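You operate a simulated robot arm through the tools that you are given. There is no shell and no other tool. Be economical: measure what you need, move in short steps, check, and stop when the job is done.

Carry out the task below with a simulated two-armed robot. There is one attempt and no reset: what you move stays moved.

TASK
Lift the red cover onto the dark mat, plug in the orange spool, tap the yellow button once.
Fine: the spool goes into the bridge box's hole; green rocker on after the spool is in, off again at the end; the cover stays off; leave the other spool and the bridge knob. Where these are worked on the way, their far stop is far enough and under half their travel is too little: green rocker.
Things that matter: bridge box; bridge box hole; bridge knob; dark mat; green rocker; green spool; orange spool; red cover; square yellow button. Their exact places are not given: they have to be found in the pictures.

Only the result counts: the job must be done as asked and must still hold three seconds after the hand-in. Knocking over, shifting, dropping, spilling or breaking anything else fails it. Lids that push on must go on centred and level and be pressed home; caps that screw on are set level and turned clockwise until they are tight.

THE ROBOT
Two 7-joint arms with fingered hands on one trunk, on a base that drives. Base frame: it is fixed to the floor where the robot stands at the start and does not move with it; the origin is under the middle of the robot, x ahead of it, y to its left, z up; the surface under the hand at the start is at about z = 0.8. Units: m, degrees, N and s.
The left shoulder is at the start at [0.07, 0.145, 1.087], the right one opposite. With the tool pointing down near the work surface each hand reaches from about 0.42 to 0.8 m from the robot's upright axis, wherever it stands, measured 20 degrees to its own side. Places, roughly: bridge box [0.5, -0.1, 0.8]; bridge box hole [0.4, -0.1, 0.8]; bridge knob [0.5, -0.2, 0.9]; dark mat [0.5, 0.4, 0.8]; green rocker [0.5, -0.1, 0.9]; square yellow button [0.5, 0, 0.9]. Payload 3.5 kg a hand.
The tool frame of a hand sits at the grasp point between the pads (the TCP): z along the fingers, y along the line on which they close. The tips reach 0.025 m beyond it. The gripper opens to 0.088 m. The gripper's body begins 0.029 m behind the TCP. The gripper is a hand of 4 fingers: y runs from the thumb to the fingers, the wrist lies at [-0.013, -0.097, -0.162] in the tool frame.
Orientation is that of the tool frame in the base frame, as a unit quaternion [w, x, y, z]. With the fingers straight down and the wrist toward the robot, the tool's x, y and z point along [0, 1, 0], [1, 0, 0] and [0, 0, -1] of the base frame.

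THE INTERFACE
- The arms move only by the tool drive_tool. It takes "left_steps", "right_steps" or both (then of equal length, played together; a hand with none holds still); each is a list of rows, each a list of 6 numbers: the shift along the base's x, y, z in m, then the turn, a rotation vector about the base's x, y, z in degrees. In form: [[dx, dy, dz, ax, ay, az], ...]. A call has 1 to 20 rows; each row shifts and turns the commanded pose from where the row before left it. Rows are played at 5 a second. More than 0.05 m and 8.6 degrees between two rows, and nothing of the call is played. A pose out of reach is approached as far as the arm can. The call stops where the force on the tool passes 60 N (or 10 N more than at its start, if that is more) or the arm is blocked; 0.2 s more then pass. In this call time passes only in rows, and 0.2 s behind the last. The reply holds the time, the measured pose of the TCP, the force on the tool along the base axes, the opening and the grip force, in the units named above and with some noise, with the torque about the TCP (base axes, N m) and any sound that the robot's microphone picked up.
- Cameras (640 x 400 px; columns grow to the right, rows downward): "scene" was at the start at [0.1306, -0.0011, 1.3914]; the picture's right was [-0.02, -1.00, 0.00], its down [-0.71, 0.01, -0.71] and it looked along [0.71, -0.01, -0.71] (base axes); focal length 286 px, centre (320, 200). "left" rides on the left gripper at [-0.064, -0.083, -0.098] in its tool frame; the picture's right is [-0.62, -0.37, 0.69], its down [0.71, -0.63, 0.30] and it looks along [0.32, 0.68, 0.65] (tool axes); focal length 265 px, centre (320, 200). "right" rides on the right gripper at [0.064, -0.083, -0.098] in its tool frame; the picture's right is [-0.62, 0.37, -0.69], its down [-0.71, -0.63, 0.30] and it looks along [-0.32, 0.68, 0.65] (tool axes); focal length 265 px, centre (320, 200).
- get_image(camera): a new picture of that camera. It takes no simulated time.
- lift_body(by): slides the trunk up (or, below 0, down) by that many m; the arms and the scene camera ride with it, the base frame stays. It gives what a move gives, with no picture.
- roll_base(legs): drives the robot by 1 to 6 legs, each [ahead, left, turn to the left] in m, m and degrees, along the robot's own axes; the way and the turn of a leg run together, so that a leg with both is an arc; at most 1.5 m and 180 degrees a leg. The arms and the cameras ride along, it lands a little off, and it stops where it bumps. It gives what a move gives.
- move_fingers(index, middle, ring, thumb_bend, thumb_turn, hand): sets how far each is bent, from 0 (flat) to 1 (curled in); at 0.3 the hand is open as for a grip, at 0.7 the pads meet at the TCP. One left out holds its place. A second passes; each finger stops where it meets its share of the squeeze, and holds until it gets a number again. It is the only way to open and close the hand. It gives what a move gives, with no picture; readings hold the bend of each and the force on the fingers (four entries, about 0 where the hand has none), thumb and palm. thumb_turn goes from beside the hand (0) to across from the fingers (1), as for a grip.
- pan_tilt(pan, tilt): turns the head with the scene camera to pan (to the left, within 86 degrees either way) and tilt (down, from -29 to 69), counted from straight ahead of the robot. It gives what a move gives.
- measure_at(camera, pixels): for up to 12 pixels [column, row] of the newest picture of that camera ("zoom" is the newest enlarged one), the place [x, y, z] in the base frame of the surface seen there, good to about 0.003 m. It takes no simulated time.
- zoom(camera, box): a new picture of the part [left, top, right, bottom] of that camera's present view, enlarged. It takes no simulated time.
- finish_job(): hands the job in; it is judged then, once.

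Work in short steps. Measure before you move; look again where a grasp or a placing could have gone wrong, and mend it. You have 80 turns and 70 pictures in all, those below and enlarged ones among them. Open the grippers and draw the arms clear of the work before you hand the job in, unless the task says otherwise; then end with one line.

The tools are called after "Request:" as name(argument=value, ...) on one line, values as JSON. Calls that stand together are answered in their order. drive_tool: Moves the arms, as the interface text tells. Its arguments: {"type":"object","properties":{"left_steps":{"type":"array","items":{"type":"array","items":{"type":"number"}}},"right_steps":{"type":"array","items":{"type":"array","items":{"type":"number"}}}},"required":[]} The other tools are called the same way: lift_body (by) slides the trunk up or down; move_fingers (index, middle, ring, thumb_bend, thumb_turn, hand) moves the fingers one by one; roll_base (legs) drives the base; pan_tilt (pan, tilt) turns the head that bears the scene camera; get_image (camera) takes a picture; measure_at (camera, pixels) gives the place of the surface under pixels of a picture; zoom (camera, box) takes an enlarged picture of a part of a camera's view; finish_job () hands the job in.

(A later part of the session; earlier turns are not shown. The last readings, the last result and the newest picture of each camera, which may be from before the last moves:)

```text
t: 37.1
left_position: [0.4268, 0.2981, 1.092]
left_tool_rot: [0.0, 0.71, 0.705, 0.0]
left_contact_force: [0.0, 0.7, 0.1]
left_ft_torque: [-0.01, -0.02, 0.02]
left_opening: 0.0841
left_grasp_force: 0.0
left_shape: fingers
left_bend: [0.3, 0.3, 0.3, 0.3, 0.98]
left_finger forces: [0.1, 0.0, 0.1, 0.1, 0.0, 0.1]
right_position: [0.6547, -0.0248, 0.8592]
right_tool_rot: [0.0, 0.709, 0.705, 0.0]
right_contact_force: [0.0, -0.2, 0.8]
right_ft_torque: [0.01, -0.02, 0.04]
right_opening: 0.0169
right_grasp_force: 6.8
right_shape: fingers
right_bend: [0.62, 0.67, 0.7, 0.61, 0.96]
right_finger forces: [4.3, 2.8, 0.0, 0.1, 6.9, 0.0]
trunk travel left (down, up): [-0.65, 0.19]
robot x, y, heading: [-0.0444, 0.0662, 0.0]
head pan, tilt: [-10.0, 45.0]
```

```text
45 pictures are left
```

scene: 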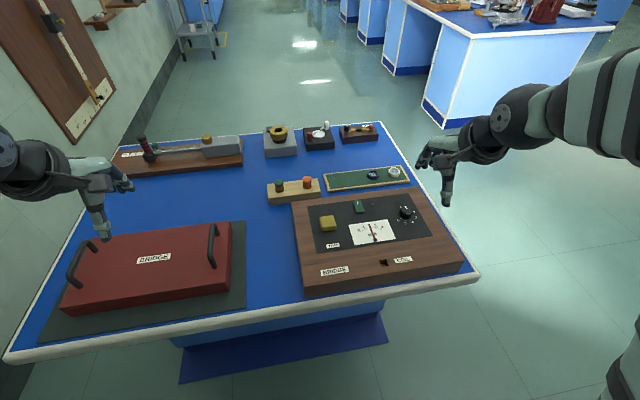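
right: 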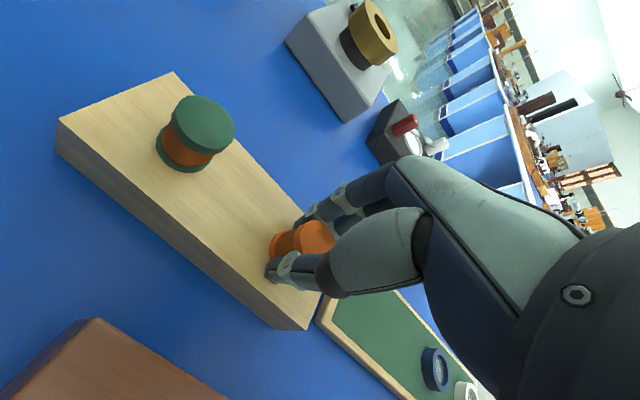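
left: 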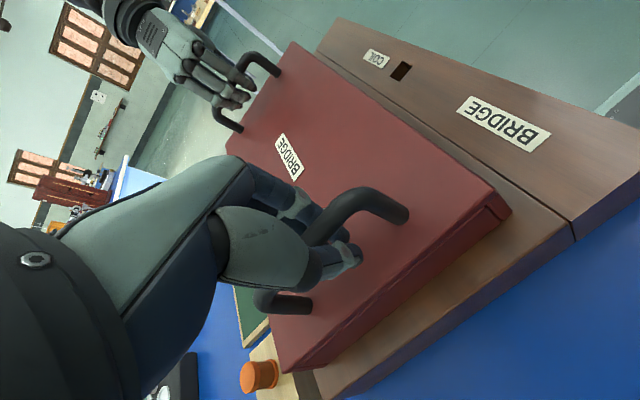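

Grip of ~7 N by index and middle against the thumb. I lift slowly 0.1 m.

Request:
drive_tool(right_steps=[[0, 0, 0.004, 0, 0, 0], [0, 0, 0.004, 0, 0, 0], [0, 0, 0.004, 0, 0, 0], [0, 0, 0.008, 0, 0, 0], [0, 0, 0.01, 0, 0, 0], [0, 0, 0.02, 0, 0, 0], [0, 0, 0.02, 0, 0, 0], [0, 0, 0.02, 0, 0, 0]])

Request:
get_image(camera="right")

Request:
zoom(camera="scene", box=[240, 120, 400, 220])

```text
t: 38.9
left_position: [0.4273, 0.2985, 1.0925]
left_tool_rot: [0.0, 0.709, 0.706, 0.001]
left_contact_force: [-0.7, -0.2, 0.6]
left_ft_torque: [-0.01, 0.02, 0.03]
left_opening: 0.0845
left_grasp_force: 0.1
left_shape: fingers
left_bend: [0.3, 0.3, 0.3, 0.3, 0.98]
left_finger forces: [0.0, 0.0, 0.0, 0.0, 0.1, 0.0]
right_position: [0.656, -0.0217, 0.9517]
right_tool_rot: [0.001, 0.709, 0.705, 0.0]
right_contact_force: [0.6, -0.1, -0.7]
right_ft_torque: [0.0, -0.02, 0.02]
right_opening: 0.0173
right_grasp_force: 6.9
right_shape: fingers
right_bend: [0.62, 0.67, 0.7, 0.61, 0.96]
right_finger forces: [4.4, 2.7, 0.1, 0.1, 6.9, 0.0]
trunk travel left (down, up): [-0.65, 0.19]
robot x, y, heading: [-0.0467, 0.0654, -0.1]
head pan, tilt: [-10.0, 45.0]
```

```text
44 pictures are left
```

right: 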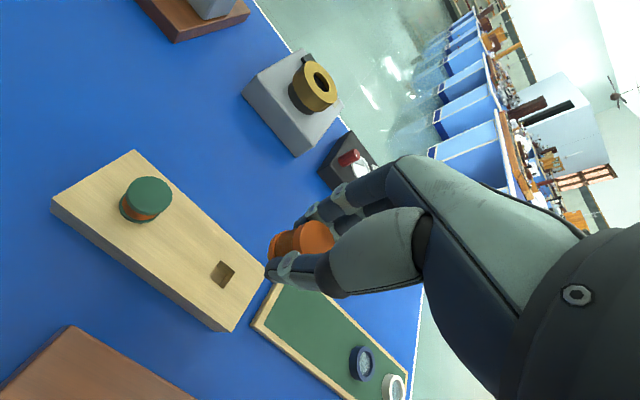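

```text
4.00 times, centred on (320, 170) of scene
```

zoom: 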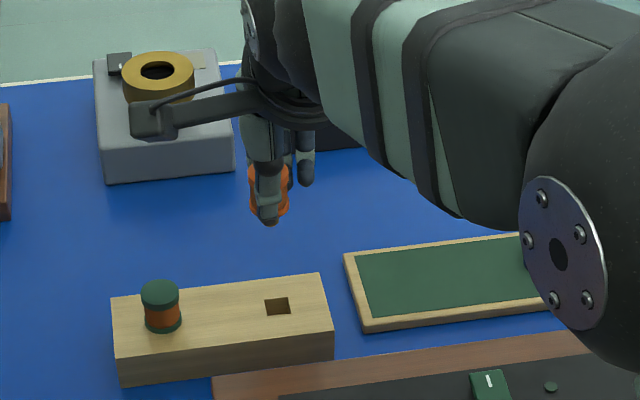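

The stand also has a square hole, so the move needed is simply stand hole → box hole with the same orientation. I measure both hole rims closely.

Request:
zoom(camera="scene", box=[300, 190, 320, 202])

Request:
zoom(camera="scene", box=[366, 244, 406, 269])

```text
16.00 times, centred on (310, 196) of scene
```

zoom: 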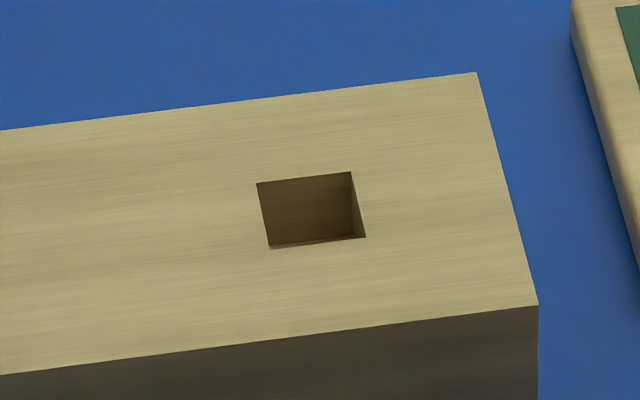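

```text
16.00 times, centred on (386, 256) of scene
```

zoom: 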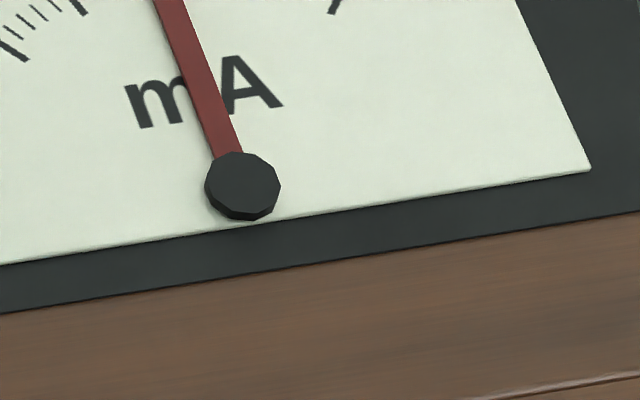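

The second zoom missed the hole (base moved). I zoom lower.

Request:
zoom(camera="scene", box=[360, 262, 424, 302])

```text
10.00 times, centred on (392, 282) of scene
```

zoom: 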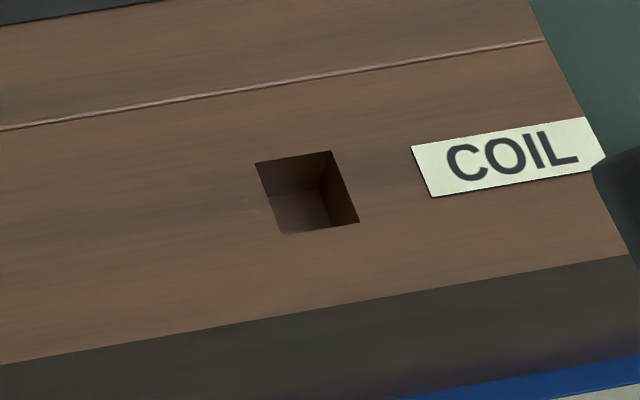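

Hole corners in this zoom: (256,163), (331,151), (359,223), (282,234). I measure points just outside the rim.

Request:
measure_at(camera="zoom", pixels=[[252, 161], [333, 147], [364, 225], [280, 238], [262, 200], [352, 186], [292, 153], [322, 234]])

Request:
zoom(camera="scene", box=[290, 184, 330, 209])

Request:
measure_at(camera="zoom", pixels=[[253, 175], [352, 164], [369, 232], [269, 245], [255, 206], [365, 198], [305, 167], [318, 236]])

```text
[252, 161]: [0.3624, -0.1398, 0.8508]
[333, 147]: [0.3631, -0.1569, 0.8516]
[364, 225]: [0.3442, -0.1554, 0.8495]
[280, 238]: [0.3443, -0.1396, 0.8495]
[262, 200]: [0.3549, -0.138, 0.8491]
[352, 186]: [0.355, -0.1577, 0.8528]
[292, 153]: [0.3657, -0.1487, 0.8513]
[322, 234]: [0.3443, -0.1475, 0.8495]
```

```text
16.00 times, centred on (310, 196) of scene
```

zoom: 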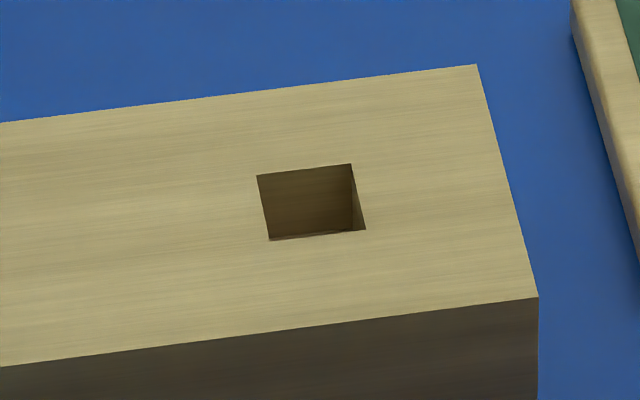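

```text
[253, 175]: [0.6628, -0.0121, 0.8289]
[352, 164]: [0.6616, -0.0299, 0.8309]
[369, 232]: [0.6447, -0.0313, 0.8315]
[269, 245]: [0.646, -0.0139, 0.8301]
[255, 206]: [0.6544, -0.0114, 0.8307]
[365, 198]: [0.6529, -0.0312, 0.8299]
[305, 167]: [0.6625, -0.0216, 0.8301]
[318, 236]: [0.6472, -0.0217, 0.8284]
```

Stand hole centre ≈ (0.654, −0.0216, 0.830) and box hole ≈ (0.3543, −0.148, 0.850): shift (−0.300, −0.1264, +0.020). I carry the spool above the box hole and check before inserting.

Request:
drive_tool(right_steps=[[0, 0, 0.02, 0, 0, 0], [-0.03, -0.01264, 0, 0, 0, 0], [-0.03, -0.01264, 0, 0, 0, 0], [-0.03, -0.01264, 0, 0, 0, 0], [-0.03, -0.01264, 0, 0, 0, 0], [-0.03, -0.01264, 0, 0, 0, 0], [-0.03, -0.01264, 0, 0, 0, 0], [-0.03, -0.01264, 0, 0, 0, 0], [-0.03, -0.01264, 0, 0, 0, 0], [-0.03, -0.01264, 0, 0, 0, 0], [-0.03, -0.01264, 0, 0, 0, 0], [0, 0, -0.02, 0, 0, 0], [0, 0, -0.02, 0, 0, 0], [0, 0, 0, 0, 0, 0]])

Request:
get_image(camera="scene")

Request:
get_image(camera="right")

```text
t: 41.9
left_position: [0.4266, 0.2964, 1.0931]
left_tool_rot: [0.001, 0.709, 0.705, 0.0]
left_contact_force: [0.0, -0.2, 0.7]
left_ft_torque: [0.01, 0.04, 0.02]
left_opening: 0.0844
left_grasp_force: 0.1
left_shape: fingers
left_bend: [0.3, 0.3, 0.3, 0.3, 0.98]
left_finger forces: [0.0, 0.0, 0.0, 0.0, 0.0, 0.0]
right_position: [0.3567, -0.1531, 0.9303]
right_tool_rot: [0.0, 0.709, 0.705, 0.001]
right_contact_force: [1.0, 0.3, -0.8]
right_ft_torque: [0.02, -0.01, -0.04]
right_opening: 0.0166
right_grasp_force: 7.0
right_shape: fingers
right_bend: [0.63, 0.67, 0.7, 0.61, 0.96]
right_finger forces: [4.3, 2.7, 0.0, 0.0, 6.7, 0.1]
right hand out of reach, approached as far as the arm can: row 13
trunk travel left (down, up): [-0.65, 0.19]
robot x, y, heading: [-0.0469, 0.066, -0.2]
head pan, tilt: [-10.0, 45.0]
```

```text
38 pictures are left
```

scene: 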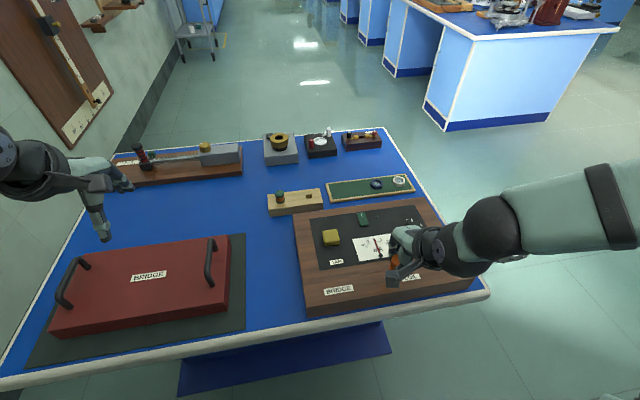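

```text
37 pictures are left
```

right: 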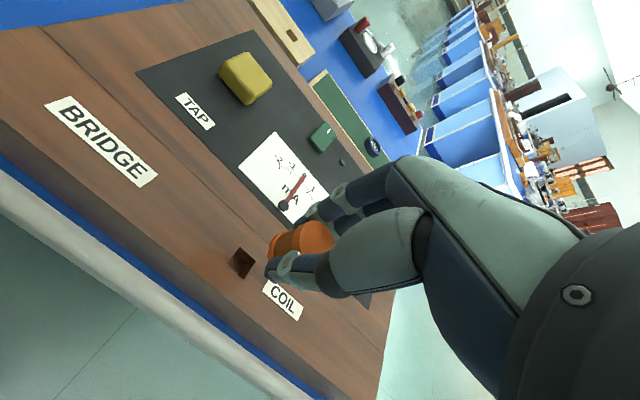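

The arm hits its inner reach limit here, so I back the base 0.08 m and bring the hand forward again.

Request:
roll_base(legs=[[-0.08, 0, 0]])

Request:
drive_tool(right_steps=[[0.02, 0, 0, 0, 0, 0], [0.02, 0, 0, 0, 0, 0], [0.02, 0, 0, 0, 0, 0], [0.018, 0.003, 0, 0, 0, 0], [0, 0, 0, 0, 0, 0]])

Request:
drive_tool(right_steps=[[0, 0, 0, 0, 0, 0]])

Request:
drive_tool(right_steps=[[0, 0, 0, 0, 0, 0]])

```text
t: 43.0
left_position: [0.3472, 0.2984, 1.092]
left_tool_rot: [0.001, 0.71, 0.705, 0.0]
left_contact_force: [0.0, 0.9, -1.1]
left_ft_torque: [0.0, 0.0, 0.02]
left_opening: 0.0845
left_grasp_force: 0.1
left_shape: fingers
left_bend: [0.3, 0.3, 0.3, 0.3, 0.98]
left_finger forces: [0.0, 0.1, 0.0, 0.0, 0.1, 0.1]
right_position: [0.2782, -0.1519, 0.9289]
right_tool_rot: [-0.001, 0.709, 0.705, 0.0]
right_contact_force: [1.1, -0.6, -0.2]
right_ft_torque: [0.0, -0.01, -0.02]
right_opening: 0.0169
right_grasp_force: 6.8
right_shape: fingers
right_bend: [0.63, 0.67, 0.7, 0.61, 0.96]
right_finger forces: [4.2, 2.7, 0.0, 0.0, 6.7, 0.1]
trunk travel left (down, up): [-0.65, 0.19]
robot x, y, heading: [-0.1261, 0.0703, -0.4]
head pan, tilt: [-10.0, 45.0]
```

```text
t: 44.2
left_position: [0.3464, 0.2979, 1.0922]
left_tool_rot: [0.001, 0.708, 0.706, 0.0]
left_contact_force: [-0.2, 0.3, -0.2]
left_ft_torque: [0.0, 0.02, 0.0]
left_opening: 0.0843
left_grasp_force: 0.0
left_shape: fingers
left_bend: [0.3, 0.3, 0.3, 0.3, 0.98]
left_finger forces: [0.0, 0.0, 0.1, 0.1, 0.0, 0.0]
right_position: [0.3545, -0.1499, 0.9287]
right_tool_rot: [0.0, 0.709, 0.705, 0.0]
right_contact_force: [0.2, 0.3, 0.0]
right_ft_torque: [-0.02, 0.0, -0.01]
right_opening: 0.0168
right_grasp_force: 7.1
right_shape: fingers
right_bend: [0.63, 0.67, 0.7, 0.61, 0.96]
right_finger forces: [4.3, 2.6, 0.0, 0.1, 6.6, 0.0]
trunk travel left (down, up): [-0.65, 0.19]
robot x, y, heading: [-0.1258, 0.0671, -0.2]
head pan, tilt: [-10.0, 45.0]
```

```text
t: 44.6
left_position: [0.3468, 0.2982, 1.0922]
left_tool_rot: [0.0, 0.708, 0.706, 0.0]
left_contact_force: [0.1, 0.6, -0.2]
left_ft_torque: [-0.05, -0.03, 0.01]
left_opening: 0.0844
left_grasp_force: 0.2
left_shape: fingers
left_bend: [0.3, 0.3, 0.3, 0.3, 0.98]
left_finger forces: [0.0, 0.1, 0.0, 0.0, 0.0, 0.0]
right_position: [0.355, -0.1486, 0.9284]
right_tool_rot: [0.0, 0.709, 0.705, 0.0]
right_contact_force: [-0.8, 0.0, -0.5]
right_ft_torque: [-0.01, 0.02, 0.02]
right_opening: 0.0168
right_grasp_force: 6.5
right_shape: fingers
right_bend: [0.63, 0.67, 0.7, 0.61, 0.96]
right_finger forces: [4.3, 2.6, 0.0, 0.0, 6.6, 0.1]
trunk travel left (down, up): [-0.65, 0.19]
robot x, y, heading: [-0.1299, 0.0672, -0.3]
head pan, tilt: [-10.0, 45.0]
```

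```text
t: 45.0
left_position: [0.347, 0.2982, 1.092]
left_tool_rot: [0.0, 0.709, 0.706, 0.0]
left_contact_force: [-1.2, 0.4, -0.7]
left_ft_torque: [0.02, 0.0, 0.01]
left_opening: 0.0844
left_grasp_force: 0.1
left_shape: fingers
left_bend: [0.3, 0.3, 0.3, 0.3, 0.98]
left_finger forces: [0.0, 0.0, 0.0, 0.0, 0.0, 0.0]
right_position: [0.3556, -0.148, 0.929]
right_tool_rot: [-0.001, 0.709, 0.705, -0.001]
right_contact_force: [-0.4, 0.5, -0.6]
right_ft_torque: [0.0, 0.0, 0.02]
right_opening: 0.0166
right_grasp_force: 6.9
right_shape: fingers
right_bend: [0.63, 0.67, 0.7, 0.61, 0.96]
right_finger forces: [4.3, 2.8, 0.0, 0.0, 6.6, 0.1]
trunk travel left (down, up): [-0.65, 0.19]
robot x, y, heading: [-0.1258, 0.0645, -0.4]
head pan, tilt: [-10.0, 45.0]
```

Mean position ≈ (0.355, −0.149), on target. I check the spool, its peg and the hole visually.

Request:
zoom(camera="right", box=[200, 190, 360, 310])

Request:
zoom(camera="scene", box=[350, 210, 430, 260])

```text
3.33 times, centred on (280, 250) of right
```

zoom: 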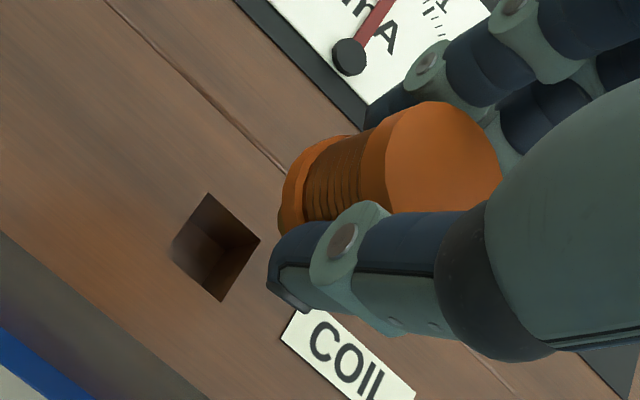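

```text
8.00 times, centred on (390, 235) of scene
```

zoom: 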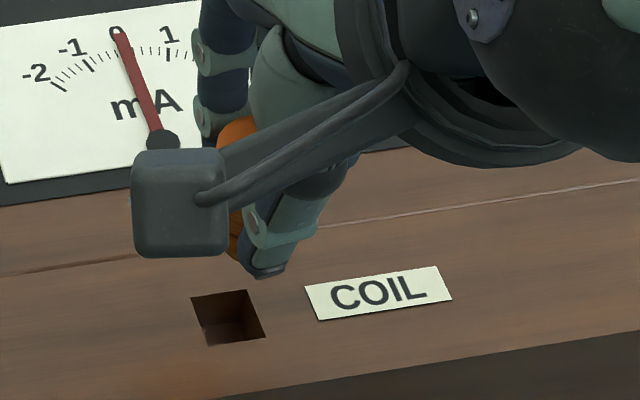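

I descend 0.032 and look again.

Request:
drive_tool(right_steps=[[0, 0, -0.008, 0, 0, 0], [0, 0, -0.008, 0, 0, 0], [0, 0, -0.008, 0, 0, 0], [0, 0, -0.008, 0, 0, 0], [0, 0, 0, 0, 0, 0]])

Request:
zoom(camera="right", box=[200, 190, 360, 310])

Request:
measure_at(camera="zoom", pixels=[[430, 140], [460, 160], [400, 160], [350, 180], [300, 170], [285, 240]])

```text
t: 46.2
left_position: [0.3474, 0.298, 1.0913]
left_tool_rot: [0.0, 0.709, 0.705, 0.0]
left_contact_force: [-0.5, -0.4, 0.7]
left_ft_torque: [0.0, 0.03, 0.0]
left_opening: 0.0841
left_grasp_force: 0.1
left_shape: fingers
left_bend: [0.3, 0.3, 0.3, 0.3, 0.98]
left_finger forces: [0.1, 0.0, 0.1, 0.0, 0.0, 0.1]
right_position: [0.356, -0.15, 0.897]
right_tool_rot: [-0.001, 0.709, 0.705, 0.0]
right_contact_force: [-0.1, -1.2, 0.0]
right_ft_torque: [0.0, -0.03, -0.01]
right_opening: 0.0168
right_grasp_force: 6.8
right_shape: fingers
right_bend: [0.63, 0.67, 0.7, 0.61, 0.96]
right_finger forces: [4.2, 2.7, 0.0, 0.1, 6.6, 0.0]
trunk travel left (down, up): [-0.65, 0.19]
robot x, y, heading: [-0.1291, 0.0654, -0.1]
head pan, tilt: [-10.0, 45.0]
```

```text
3.33 times, centred on (280, 250) of right
```

zoom: 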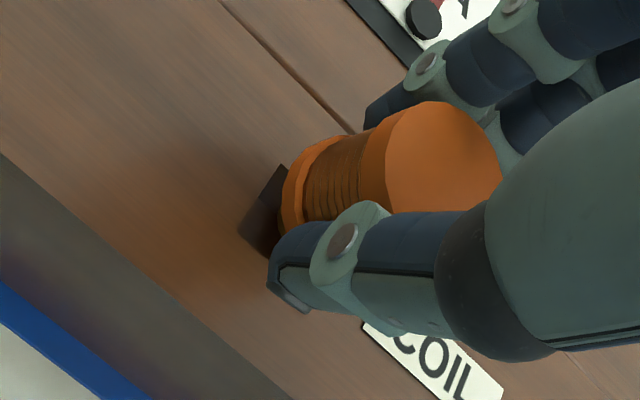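

```text
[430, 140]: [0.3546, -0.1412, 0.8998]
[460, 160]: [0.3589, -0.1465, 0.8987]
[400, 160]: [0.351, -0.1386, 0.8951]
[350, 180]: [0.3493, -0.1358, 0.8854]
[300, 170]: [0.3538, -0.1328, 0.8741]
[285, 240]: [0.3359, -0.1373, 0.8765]
```

Looks aligned; the near half of the hole shows just beside the spool. I descend slowly, watching the force.

Request:
drive_tool(right_steps=[[0, 0, -0.003, 0, 0, 0], [0, 0, -0.003, 0, 0, 0], [0, 0, -0.003, 0, 0, 0], [0, 0, 0, 0, 0, 0]])

```text
t: 47.2
left_position: [0.347, 0.2984, 1.0912]
left_tool_rot: [0.001, 0.709, 0.706, -0.001]
left_contact_force: [-0.5, -0.1, 0.2]
left_ft_torque: [-0.02, -0.01, 0.02]
left_opening: 0.0842
left_grasp_force: 0.1
left_shape: fingers
left_bend: [0.3, 0.3, 0.3, 0.3, 0.98]
left_finger forces: [0.0, 0.0, 0.0, 0.0, 0.1, 0.1]
right_position: [0.3538, -0.1494, 0.8883]
right_tool_rot: [0.0, 0.709, 0.706, -0.001]
right_contact_force: [-0.4, -0.4, -1.5]
right_ft_torque: [-0.01, 0.01, 0.0]
right_opening: 0.0166
right_grasp_force: 7.3
right_shape: fingers
right_bend: [0.63, 0.67, 0.7, 0.61, 0.96]
right_finger forces: [4.2, 2.7, 0.0, 0.1, 6.6, 0.0]
trunk travel left (down, up): [-0.65, 0.19]
robot x, y, heading: [-0.1305, 0.0676, -0.2]
head pan, tilt: [-10.0, 45.0]
```

Request:
drive_tool(right_steps=[[0, 0, -0.002, 0, 0, 0], [0, 0, -0.002, 0, 0, 0], [0, 0, -0.002, 0, 0, 0], [0, 0, -0.002, 0, 0, 0], [0, 0, 0, 0, 0, 0]])

Request:
zoom(camera="right", box=[200, 190, 360, 310])

```text
t: 48.4
left_position: [0.3478, 0.2985, 1.0922]
left_tool_rot: [0.001, 0.709, 0.706, 0.0]
left_contact_force: [0.1, -0.8, 0.3]
left_ft_torque: [0.0, -0.01, -0.01]
left_opening: 0.0845
left_grasp_force: 0.1
left_shape: fingers
left_bend: [0.3, 0.3, 0.3, 0.3, 0.98]
left_finger forces: [0.0, 0.1, 0.1, 0.0, 0.0, 0.0]
right_position: [0.3542, -0.1493, 0.8798]
right_tool_rot: [-0.001, 0.709, 0.705, -0.001]
right_contact_force: [0.2, -1.0, 0.3]
right_ft_torque: [-0.01, 0.0, 0.03]
right_opening: 0.0171
right_grasp_force: 6.5
right_shape: fingers
right_bend: [0.63, 0.67, 0.7, 0.61, 0.96]
right_finger forces: [4.3, 2.8, 0.0, 0.0, 6.6, 0.1]
trunk travel left (down, up): [-0.65, 0.19]
robot x, y, heading: [-0.1229, 0.069, -0.3]
head pan, tilt: [-10.0, 45.0]
```

```text
3.33 times, centred on (280, 250) of right
```

zoom: 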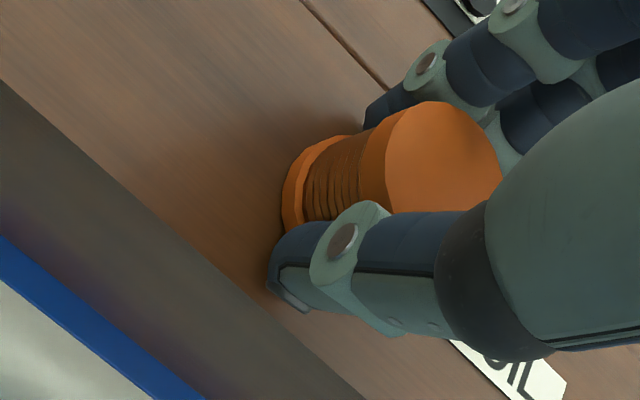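

Hole covered and no contact force yet; nearly seated. I lower further in 1 mm steps to feel the flange touch.

Request:
drive_tool(right_steps=[[0, 0, -0.001, 0, 0, 0], [0, 0, -0.001, 0, 0, 0], [0, 0, -0.001, 0, 0, 0], [0, 0, 0, 0, 0, 0]])

```text
t: 49.4
left_position: [0.3464, 0.2991, 1.0929]
left_tool_rot: [0.0, 0.709, 0.705, 0.001]
left_contact_force: [-0.7, -0.1, -0.9]
left_ft_torque: [0.03, 0.02, 0.01]
left_opening: 0.0842
left_grasp_force: 0.1
left_shape: fingers
left_bend: [0.3, 0.3, 0.3, 0.3, 0.98]
left_finger forces: [0.1, 0.1, 0.0, 0.0, 0.1, 0.0]
right_position: [0.3556, -0.1483, 0.877]
right_tool_rot: [0.001, 0.709, 0.705, 0.0]
right_contact_force: [-0.1, -0.7, 8.3]
right_ft_torque: [-0.01, 0.03, 0.02]
right_opening: 0.0163
right_grasp_force: 8.0
right_shape: fingers
right_bend: [0.63, 0.67, 0.7, 0.62, 0.96]
right_finger forces: [4.7, 3.7, 0.0, 0.0, 7.6, 0.1]
trunk travel left (down, up): [-0.65, 0.19]
robot x, y, heading: [-0.1245, 0.0676, -0.4]
head pan, tilt: [-10.0, 45.0]
```

8 N at z 0.877: the flange has met the box top. I press a little more to be sure it is home, then relieve.

Request:
drive_tool(right_steps=[[0, 0, -0.001, 0, 0, 0], [0, 0, -0.001, 0, 0, 0], [0, 0, 0, 0, 0, 0]])

```text
t: 50.2
left_position: [0.3451, 0.2982, 1.0938]
left_tool_rot: [0.002, 0.709, 0.705, 0.0]
left_contact_force: [0.4, -0.3, 0.1]
left_ft_torque: [0.0, -0.02, 0.01]
left_opening: 0.0843
left_grasp_force: 0.1
left_shape: fingers
left_bend: [0.3, 0.3, 0.3, 0.3, 0.98]
left_finger forces: [0.0, 0.0, 0.0, 0.0, 0.1, 0.0]
right_position: [0.355, -0.1474, 0.878]
right_tool_rot: [0.003, 0.71, 0.705, 0.001]
right_contact_force: [2.4, -4.0, 21.6]
right_ft_torque: [0.02, 0.04, -0.01]
right_opening: 0.0163
right_grasp_force: 14.3
right_shape: fingers
right_bend: [0.63, 0.67, 0.7, 0.63, 0.97]
right_finger forces: [9.1, 5.1, 0.0, 0.0, 14.0, 0.1]
trunk travel left (down, up): [-0.65, 0.19]
robot x, y, heading: [-0.1318, 0.0625, -0.3]
head pan, tilt: [-10.0, 45.0]
```

Firmly home (22 N). I back off the push, open the fingers partway (to clear the meter pivot), rise and look.

Request:
drive_tool(right_steps=[[0, 0, 0.002, 0, 0, 0], [0, 0, 0.002, 0, 0, 0], [0, 0, 0, 0, 0, 0]])

Request:
move_fingers(hand="right", index=0.5, middle=0.5, ring=0.5, thumb_bend=0.5)

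Request:
drive_tool(right_steps=[[0, 0, 0.006, 0, 0, 0], [0, 0, 0.01, 0, 0, 0], [0, 0, 0.02, 0, 0, 0], [0, 0, 0.02, 0, 0, 0], [0, 0, 0.03, 0, 0, 0], [0, 0, 0.03, 0, 0, 0], [-0.02, 0, 0.03, 0, 0, 0], [-0.02, -0.01, 0, 0, 0, 0]])

Request:
get_image(camera="scene")

```text
t: 51.0
left_position: [0.3452, 0.298, 1.0923]
left_tool_rot: [0.0, 0.709, 0.705, 0.0]
left_contact_force: [-0.7, 0.9, 0.6]
left_ft_torque: [0.01, 0.0, 0.0]
left_opening: 0.0845
left_grasp_force: 0.0
left_shape: fingers
left_bend: [0.3, 0.3, 0.3, 0.3, 0.98]
left_finger forces: [0.0, 0.0, 0.0, 0.0, 0.1, 0.0]
right_position: [0.3538, -0.1477, 0.8772]
right_tool_rot: [-0.001, 0.709, 0.705, -0.001]
right_contact_force: [1.7, -0.7, 4.5]
right_ft_torque: [0.01, -0.01, 0.0]
right_opening: 0.0166
right_grasp_force: 8.2
right_shape: fingers
right_bend: [0.63, 0.67, 0.7, 0.63, 0.96]
right_finger forces: [5.5, 3.7, 0.0, 0.0, 6.8, 0.1]
trunk travel left (down, up): [-0.65, 0.19]
robot x, y, heading: [-0.1282, 0.0664, -0.1]
head pan, tilt: [-10.0, 45.0]
```

```text
t: 52.0
left_position: [0.346, 0.2984, 1.0921]
left_tool_rot: [0.0, 0.709, 0.705, 0.0]
left_contact_force: [0.0, -0.1, 0.3]
left_ft_torque: [0.02, -0.01, -0.02]
left_opening: 0.0844
left_grasp_force: 0.0
left_shape: fingers
left_bend: [0.3, 0.3, 0.3, 0.3, 0.98]
left_finger forces: [0.0, 0.0, 0.1, 0.0, 0.2, 0.0]
right_position: [0.3534, -0.1487, 0.8778]
right_tool_rot: [-0.001, 0.709, 0.705, -0.001]
right_contact_force: [-0.5, 0.1, 0.2]
right_ft_torque: [0.01, -0.02, -0.01]
right_opening: 0.0411
right_grasp_force: 1.1
right_shape: fingers
right_bend: [0.5, 0.51, 0.5, 0.5, 0.97]
right_finger forces: [0.1, 1.6, 0.0, 0.0, 0.1, 0.1]
trunk travel left (down, up): [-0.65, 0.19]
robot x, y, heading: [-0.1282, 0.0686, -0.1]
head pan, tilt: [-10.0, 45.0]
```

```text
t: 53.8
left_position: [0.3465, 0.2956, 1.0921]
left_tool_rot: [-0.001, 0.709, 0.705, 0.001]
left_contact_force: [0.5, -0.5, -0.6]
left_ft_torque: [-0.01, 0.01, 0.04]
left_opening: 0.0845
left_grasp_force: 0.2
left_shape: fingers
left_bend: [0.3, 0.3, 0.3, 0.3, 0.98]
left_finger forces: [0.0, 0.1, 0.1, 0.0, 0.1, 0.1]
right_position: [0.314, -0.1628, 1.0269]
right_tool_rot: [-0.001, 0.709, 0.706, 0.001]
right_contact_force: [0.0, -0.2, -0.1]
right_ft_torque: [-0.01, -0.02, 0.01]
right_opening: 0.0409
right_grasp_force: 0.0
right_shape: fingers
right_bend: [0.5, 0.5, 0.5, 0.5, 0.97]
right_finger forces: [0.0, 0.0, 0.0, 0.0, 0.0, 0.0]
trunk travel left (down, up): [-0.65, 0.19]
robot x, y, heading: [-0.1245, 0.0655, -0.3]
head pan, tilt: [-10.0, 45.0]
```

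```text
32 pictures are left
```

scene: 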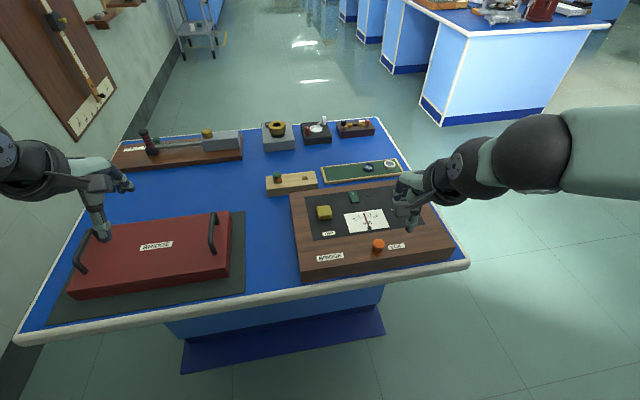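

The spool stands in the hole. I zoom to check the spool, needle, rocker, button.

Request:
zoom(camera="scene", box=[300, 180, 420, 255])

Request:
zoom(camera="scene", box=[334, 184, 374, 209])

Request:
measure_at(camera="zoom", pixels=[[285, 130], [300, 180], [310, 210], [318, 240], [270, 200], [350, 200], [420, 150], [300, 290], [270, 145], [318, 130], [330, 225]])

```text
5.33 times, centred on (360, 218) of scene
```

zoom: 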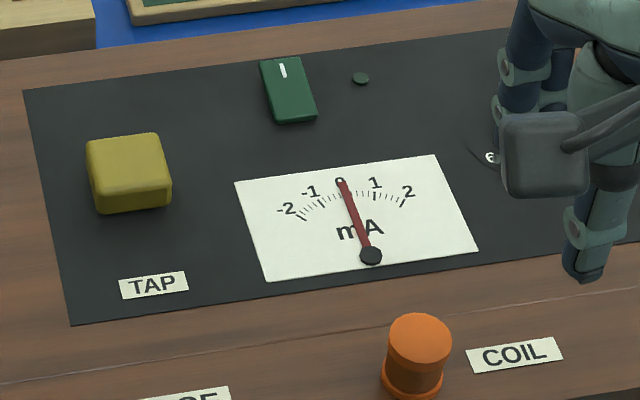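

```text
16.00 times, centred on (354, 196) of scene
```

zoom: 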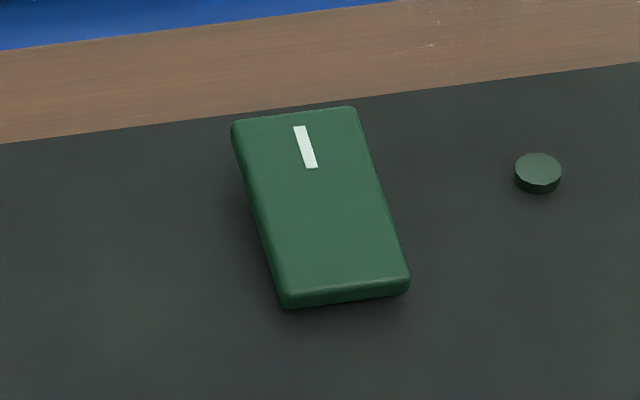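

```text
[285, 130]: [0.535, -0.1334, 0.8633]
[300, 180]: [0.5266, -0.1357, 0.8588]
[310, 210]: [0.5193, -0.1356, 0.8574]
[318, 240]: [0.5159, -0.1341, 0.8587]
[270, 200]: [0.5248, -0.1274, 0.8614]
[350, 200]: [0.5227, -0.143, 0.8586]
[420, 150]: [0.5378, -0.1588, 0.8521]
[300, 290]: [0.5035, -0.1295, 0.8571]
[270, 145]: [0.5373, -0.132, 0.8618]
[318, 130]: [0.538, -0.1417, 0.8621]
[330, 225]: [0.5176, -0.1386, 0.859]
```

Spool is seated, needle undisturbed. Rocker centre ≈ (0.522, −0.136) with its far, marked end raised (z 0.863); button ≈ (0.474, −0.046, 0.872). I shape the right hand so only the middle finger points down, and move it above the rocker.

Request:
move_fingers(hand="right", index=0, middle=0.7, ring=0, thumb_bend=0)

Request:
drive_tool(right_steps=[[0.03, 0.004, 0, 0, 0, 0], [0.03, 0.004, 0, 0, 0, 0], [0.03, 0.004, 0, 0, 0, 0], [0.03, 0.004, 0, 0, 0, 0], [0.03, 0.004, 0, 0, 0, 0], [0.03, 0.004, 0, 0, 0, 0], [0.03, 0.002, 0, 0, 0, 0], [0, 0, -0.03, 0, 0, 0], [0, 0, -0.03, 0, 0, 0], [0, 0, 0, 0, 0, 0]])

Request:
get_image(camera="right")

Request:
zoom(camera="scene", box=[290, 130, 450, 230])

```text
t: 54.8
left_position: [0.348, 0.2983, 1.0923]
left_tool_rot: [0.001, 0.709, 0.705, 0.0]
left_contact_force: [0.0, -0.3, 0.0]
left_ft_torque: [0.02, 0.03, -0.02]
left_opening: 0.0842
left_grasp_force: 0.1
left_shape: fingers
left_bend: [0.3, 0.3, 0.3, 0.3, 0.98]
left_finger forces: [0.0, 0.1, 0.0, 0.0, 0.0, 0.1]
right_position: [0.314, -0.161, 1.0287]
right_tool_rot: [0.0, 0.709, 0.705, 0.0]
right_contact_force: [-0.5, -0.6, -0.3]
right_ft_torque: [-0.02, 0.02, -0.01]
right_opening: 0.1319
right_grasp_force: 0.0
right_shape: fingers
right_bend: [0.0, 0.7, 0.0, 0.0, 0.97]
right_finger forces: [0.1, 0.0, 0.1, 0.0, 0.0, 0.1]
trunk travel left (down, up): [-0.65, 0.19]
robot x, y, heading: [-0.1242, 0.0677, -0.2]
head pan, tilt: [-10.0, 45.0]
```

```text
t: 57.0
left_position: [0.3471, 0.2988, 1.0925]
left_tool_rot: [0.001, 0.708, 0.706, 0.002]
left_contact_force: [1.0, -0.6, -0.2]
left_ft_torque: [-0.02, -0.02, 0.03]
left_opening: 0.0846
left_grasp_force: 0.0
left_shape: fingers
left_bend: [0.3, 0.3, 0.3, 0.3, 0.98]
left_finger forces: [0.0, 0.0, 0.0, 0.0, 0.1, 0.0]
right_position: [0.5278, -0.1324, 0.966]
right_tool_rot: [0.0, 0.709, 0.705, 0.0]
right_contact_force: [0.1, -0.4, 0.2]
right_ft_torque: [-0.01, 0.01, -0.01]
right_opening: 0.1322
right_grasp_force: 0.0
right_shape: fingers
right_bend: [0.0, 0.7, 0.0, 0.0, 0.97]
right_finger forces: [0.0, 0.0, 0.0, 0.0, 0.0, 0.0]
trunk travel left (down, up): [-0.65, 0.19]
robot x, y, heading: [-0.1273, 0.0679, -0.0]
head pan, tilt: [-10.0, 45.0]
```

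```text
29 pictures are left
```

right: 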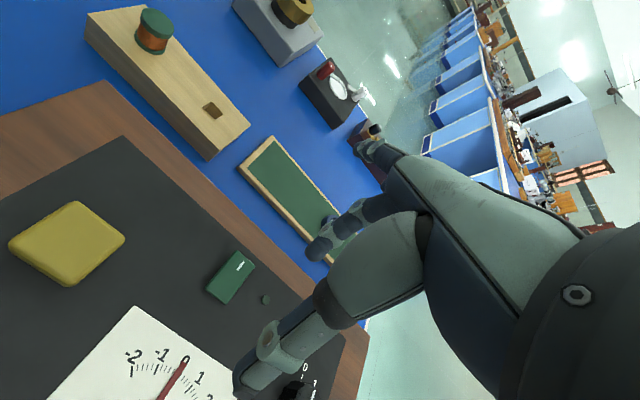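

```text
4.00 times, centred on (370, 180) of scene
```

zoom: 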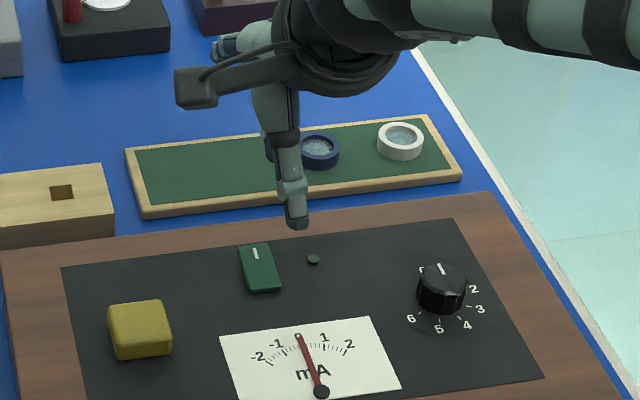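

The thumb hangs low when flat, so instead I pinch thumb and middle together as one narrow stylus and look at where its tip lies.

Request:
move_fingers(hand="right", thumb_bend=0.7)

Request:
get_image(camera="right")

Request:
zoom(camera="scene", box=[310, 140, 406, 200])

```text
t: 58.0
left_position: [0.3466, 0.2984, 1.092]
left_tool_rot: [0.0, 0.709, 0.705, 0.0]
left_contact_force: [-0.2, -0.7, 0.8]
left_ft_torque: [0.0, -0.02, -0.01]
left_opening: 0.0843
left_grasp_force: 0.1
left_shape: fingers
left_bend: [0.3, 0.3, 0.3, 0.3, 0.98]
left_finger forces: [0.0, 0.0, 0.0, 0.0, 0.0, 0.0]
right_position: [0.5275, -0.1333, 0.967]
right_tool_rot: [-0.001, 0.708, 0.706, 0.0]
right_contact_force: [-0.4, 0.4, -0.5]
right_ft_torque: [0.0, 0.01, -0.01]
right_opening: 0.0766
right_grasp_force: 0.0
right_shape: fingers
right_bend: [0.0, 0.7, 0.0, 0.7, 0.97]
right_finger forces: [0.1, 0.0, 0.0, 0.0, 0.0, 0.0]
trunk travel left (down, up): [-0.65, 0.19]
robot x, y, heading: [-0.1275, 0.0652, -0.4]
head pan, tilt: [-10.0, 45.0]
```

```text
27 pictures are left
```

right: 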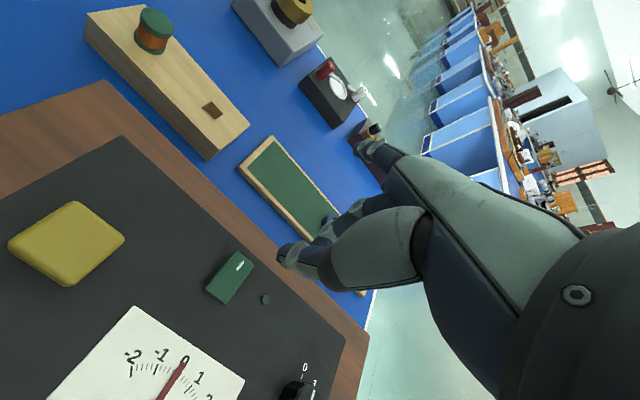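

```text
6.67 times, centred on (358, 170) of scene
```

zoom: 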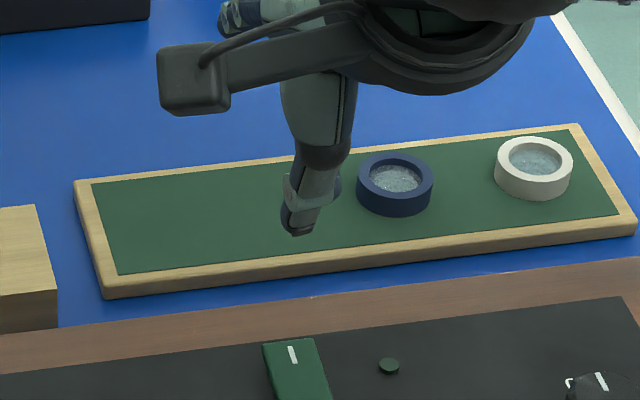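

Request:
measure_at(camera="right", pixels=[[281, 250], [290, 260], [300, 243], [310, 236]])

Request:
measure_at(camera="zoom", pixels=[[298, 230], [305, 215], [286, 225], [310, 190]])

```text
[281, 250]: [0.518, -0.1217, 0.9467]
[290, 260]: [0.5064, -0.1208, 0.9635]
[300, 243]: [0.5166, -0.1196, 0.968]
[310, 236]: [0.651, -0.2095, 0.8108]
```

```text
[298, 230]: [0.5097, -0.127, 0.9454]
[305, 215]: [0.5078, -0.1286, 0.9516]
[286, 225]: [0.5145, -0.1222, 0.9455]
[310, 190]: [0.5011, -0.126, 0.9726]
```

Tip bottom ≈ 0.023 below the TCP, thumb tip centre ≈ (TCP−0.012, TCP+0.005). I position the thumb tip over the marked far end of the rocker (x≈0.535) and come down just above it.

Request:
drive_tool(right_steps=[[0.0205, -0.008, 0, 0, 0, 0], [0, 0, -0.025, 0, 0, 0], [0, 0, -0.025, 0, 0, 0], [0, 0, -0.02, 0, 0, 0], [0, 0, 0, 0, 0, 0]])

Request:
zoom(camera="scene", box=[322, 174, 386, 214])

Request:
zoom(camera="right", box=[200, 190, 360, 310])

```text
t: 59.2
left_position: [0.3468, 0.2981, 1.0917]
left_tool_rot: [0.0, 0.709, 0.705, 0.0]
left_contact_force: [1.0, 0.4, -0.4]
left_ft_torque: [-0.02, -0.03, 0.0]
left_opening: 0.0844
left_grasp_force: 0.1
left_shape: fingers
left_bend: [0.3, 0.3, 0.3, 0.3, 0.98]
left_finger forces: [0.0, 0.1, 0.0, 0.1, 0.0, 0.1]
right_position: [0.5462, -0.1406, 0.8958]
right_tool_rot: [0.0, 0.709, 0.705, 0.0]
right_contact_force: [-0.5, -0.1, -0.6]
right_ft_torque: [-0.01, 0.0, 0.0]
right_opening: 0.0765
right_grasp_force: 0.1
right_shape: fingers
right_bend: [0.0, 0.7, 0.0, 0.7, 0.97]
right_finger forces: [0.0, 0.1, 0.1, 0.0, 0.0, 0.0]
trunk travel left (down, up): [-0.65, 0.19]
robot x, y, heading: [-0.1277, 0.0661, -0.4]
head pan, tilt: [-10.0, 45.0]
```

```text
10.00 times, centred on (354, 194) of scene
```

zoom: 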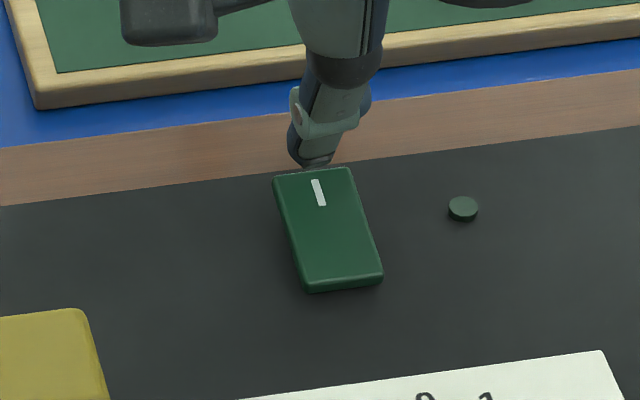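

```text
3.33 times, centred on (280, 250) of right
```

zoom: 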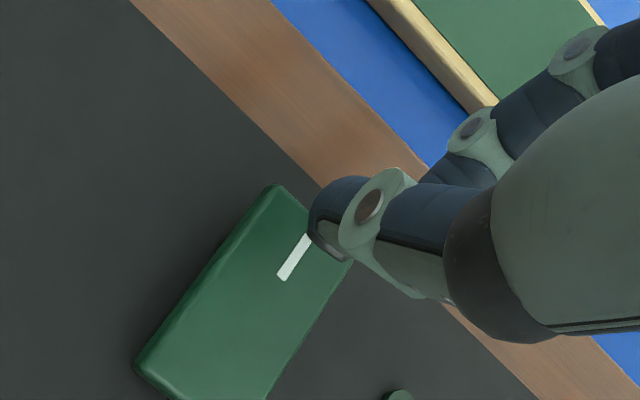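

The thumb tip is just above the marked end. I press down in small steps.

Request:
drive_tool(right_steps=[[0, 0, -0.003, 0, 0, 0], [0, 0, -0.003, 0, 0, 0], [0, 0, -0.003, 0, 0, 0], [0, 0, -0.002, 0, 0, 0], [0, 0, -0.002, 0, 0, 0]])

Request:
zoom(camera="scene", box=[322, 174, 386, 214])

```text
t: 60.4
left_position: [0.3458, 0.2986, 1.0923]
left_tool_rot: [0.001, 0.709, 0.705, 0.0]
left_contact_force: [0.5, 0.1, 0.1]
left_ft_torque: [0.03, -0.02, -0.02]
left_opening: 0.0842
left_grasp_force: 0.1
left_shape: fingers
left_bend: [0.3, 0.3, 0.3, 0.3, 0.98]
left_finger forces: [0.1, 0.0, 0.0, 0.1, 0.1, 0.0]
right_position: [0.5452, -0.1407, 0.8833]
right_tool_rot: [0.001, 0.709, 0.705, 0.0]
right_contact_force: [0.2, 0.7, 5.3]
right_ft_torque: [0.07, 0.09, 0.0]
right_opening: 0.0751
right_grasp_force: 3.0
right_shape: fingers
right_bend: [0.0, 0.7, 0.0, 0.71, 0.98]
right_finger forces: [0.0, 0.1, 0.1, 0.0, 6.0, 0.1]
trunk travel left (down, up): [-0.65, 0.19]
robot x, y, heading: [-0.1291, 0.0643, -0.3]
head pan, tilt: [-10.0, 45.0]
```

```text
10.00 times, centred on (354, 194) of scene
```

zoom: 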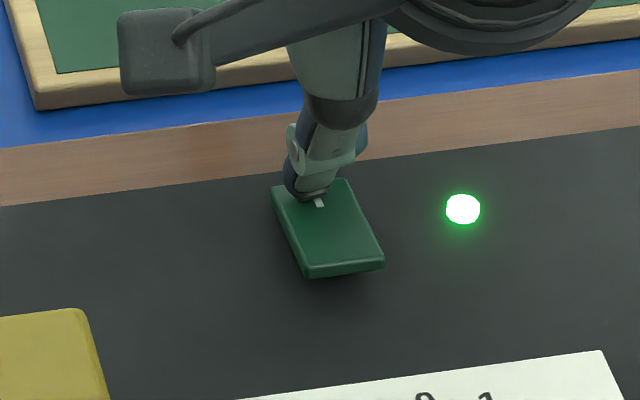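

The lamp lit and the rocker tipped. I press 1 mm more, rise, and check that it stays on.

Request:
drive_tool(right_steps=[[0, 0, -0.0015, 0, 0, 0], [0, 0, 0.005, 0, 0, 0], [0, 0, 0.02, 0, 0, 0], [0, 0, 0.03, 0, 0, 0], [0, 0, 0, 0, 0, 0]])

Request:
zoom(camera="scene", box=[300, 174, 396, 234])

Request:
measure_at(camera="zoom", pixels=[[161, 170], [161, 210], [120, 170], [200, 205], [155, 240], [345, 130], [375, 180], [360, 150], [372, 185]])

```text
t: 61.6
left_position: [0.3469, 0.2988, 1.0914]
left_tool_rot: [0.0, 0.709, 0.705, -0.001]
left_contact_force: [0.9, 0.4, 0.6]
left_ft_torque: [0.0, 0.0, 0.0]
left_opening: 0.0845
left_grasp_force: 0.1
left_shape: fingers
left_bend: [0.3, 0.3, 0.3, 0.3, 0.98]
left_finger forces: [0.0, 0.1, 0.0, 0.0, 0.1, 0.0]
right_position: [0.5453, -0.141, 0.9372]
right_tool_rot: [0.0, 0.709, 0.705, 0.0]
right_contact_force: [0.7, 0.0, -0.5]
right_ft_torque: [-0.01, 0.0, 0.01]
right_opening: 0.076
right_grasp_force: 0.1
right_shape: fingers
right_bend: [0.0, 0.7, 0.0, 0.7, 0.97]
right_finger forces: [0.0, 0.1, 0.0, 0.1, 0.1, 0.0]
trunk travel left (down, up): [-0.65, 0.19]
robot x, y, heading: [-0.1256, 0.0669, -0.4]
head pan, tilt: [-10.0, 45.0]
```

```text
6.67 times, centred on (348, 204) of scene
```

zoom: 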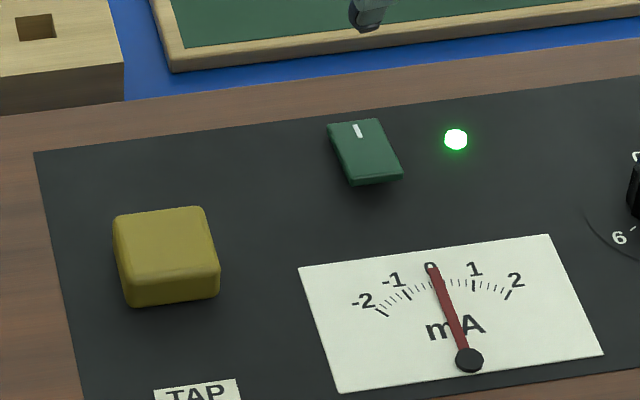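

```text
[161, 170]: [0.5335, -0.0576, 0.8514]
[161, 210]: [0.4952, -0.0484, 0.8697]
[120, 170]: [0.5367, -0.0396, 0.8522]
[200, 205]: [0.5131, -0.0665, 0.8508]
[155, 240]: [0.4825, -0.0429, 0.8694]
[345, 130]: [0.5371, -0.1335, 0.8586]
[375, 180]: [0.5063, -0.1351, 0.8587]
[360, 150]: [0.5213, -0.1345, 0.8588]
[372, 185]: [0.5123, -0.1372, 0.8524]
```

Rocker stays on, lamp lit. Button top centre ≈ (0.479, −0.046, 0.870). I move the stylus above the button.

Request:
drive_tool(right_steps=[[-0.0155, 0.023, 0, 0, 0, 0], [-0.0155, 0.023, 0, 0, 0, 0], [-0.0155, 0.023, 0, 0, 0, 0], [-0.0155, 0.023, 0, 0, 0, 0], [0, 0, -0.02, 0, 0, 0], [0, 0, -0.015, 0, 0, 0], [0, 0, 0, 0, 0, 0]])

Request:
zoom(camera="scene", box=[290, 174, 370, 224])

Request:
zoom(camera="right", box=[200, 190, 360, 310])

```text
t: 63.2
left_position: [0.3462, 0.2987, 1.0919]
left_tool_rot: [0.0, 0.709, 0.705, 0.002]
left_contact_force: [-0.9, 1.2, 0.2]
left_ft_torque: [0.02, 0.04, -0.03]
left_opening: 0.0842
left_grasp_force: 0.1
left_shape: fingers
left_bend: [0.3, 0.3, 0.3, 0.3, 0.98]
left_finger forces: [0.0, 0.0, 0.0, 0.1, 0.1, 0.0]
right_position: [0.4836, -0.0469, 0.9014]
right_tool_rot: [0.0, 0.709, 0.705, 0.0]
right_contact_force: [0.1, 0.1, 0.6]
right_ft_torque: [-0.02, 0.01, -0.03]
right_opening: 0.076
right_grasp_force: 0.0
right_shape: fingers
right_bend: [0.0, 0.7, 0.0, 0.7, 0.97]
right_finger forces: [0.0, 0.1, 0.0, 0.0, 0.0, 0.0]
trunk travel left (down, up): [-0.65, 0.19]
robot x, y, heading: [-0.1305, 0.0637, -0.4]
head pan, tilt: [-10.0, 45.0]
```

```text
8.00 times, centred on (330, 199) of scene
```

zoom: 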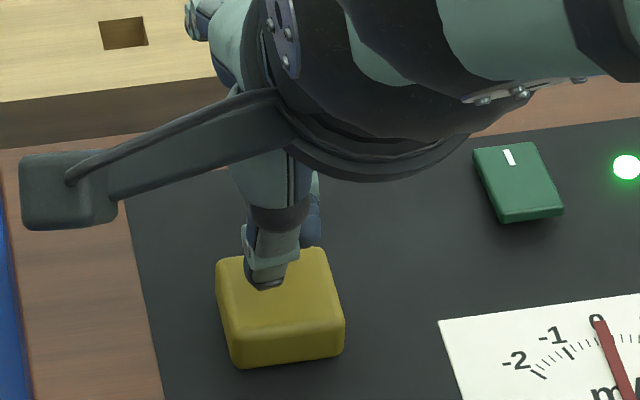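

```text
3.33 times, centred on (280, 250) of right
```

zoom: 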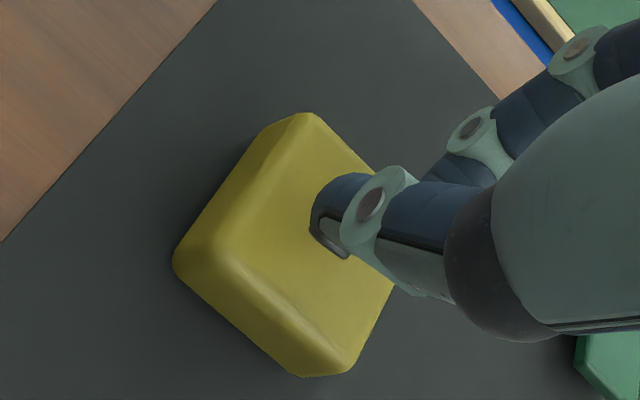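

The tip is over the button. I press in small steps and watch force, sound and needle.

Request:
drive_tool(right_steps=[[0, 0, -0.003, 0, 0, 0], [0, 0, -0.003, 0, 0, 0], [0, 0, -0.003, 0, 0, 0], [0, 0, -0.002, 0, 0, 0], [0, 0, -0.001, 0, 0, 0]])

Request:
zoom(camera="scene", box=[290, 174, 402, 244])

```text
t: 64.4
left_position: [0.3471, 0.2989, 1.093]
left_tool_rot: [0.001, 0.709, 0.705, 0.001]
left_contact_force: [-0.7, -0.1, 0.4]
left_ft_torque: [0.0, -0.01, -0.01]
left_opening: 0.0846
left_grasp_force: 0.0
left_shape: fingers
left_bend: [0.3, 0.3, 0.3, 0.3, 0.98]
left_finger forces: [0.1, 0.0, 0.0, 0.0, 0.1, 0.0]
right_position: [0.4851, -0.048, 0.8888]
right_tool_rot: [-0.001, 0.709, 0.705, -0.001]
right_contact_force: [-1.0, 0.1, 4.0]
right_ft_torque: [0.02, 0.03, 0.01]
right_opening: 0.0765
right_grasp_force: 1.6
right_shape: fingers
right_bend: [0.0, 0.7, 0.0, 0.7, 0.97]
right_finger forces: [0.0, 0.0, 0.0, 0.1, 3.2, 0.0]
trunk travel left (down, up): [-0.65, 0.19]
robot x, y, heading: [-0.1248, 0.0635, -0.5]
head pan, tilt: [-10.0, 45.0]
heard: click
```

```text
5.71 times, centred on (346, 209) of scene
```

zoom: 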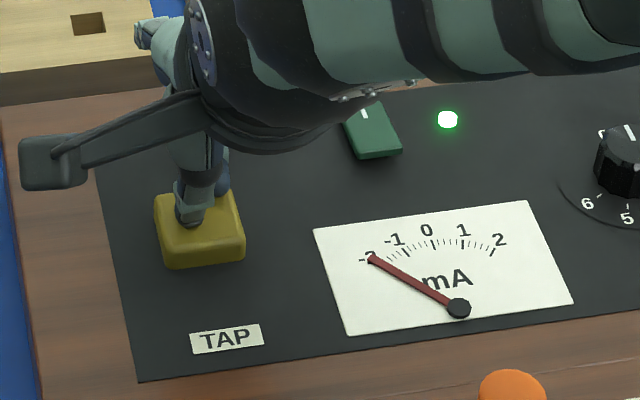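

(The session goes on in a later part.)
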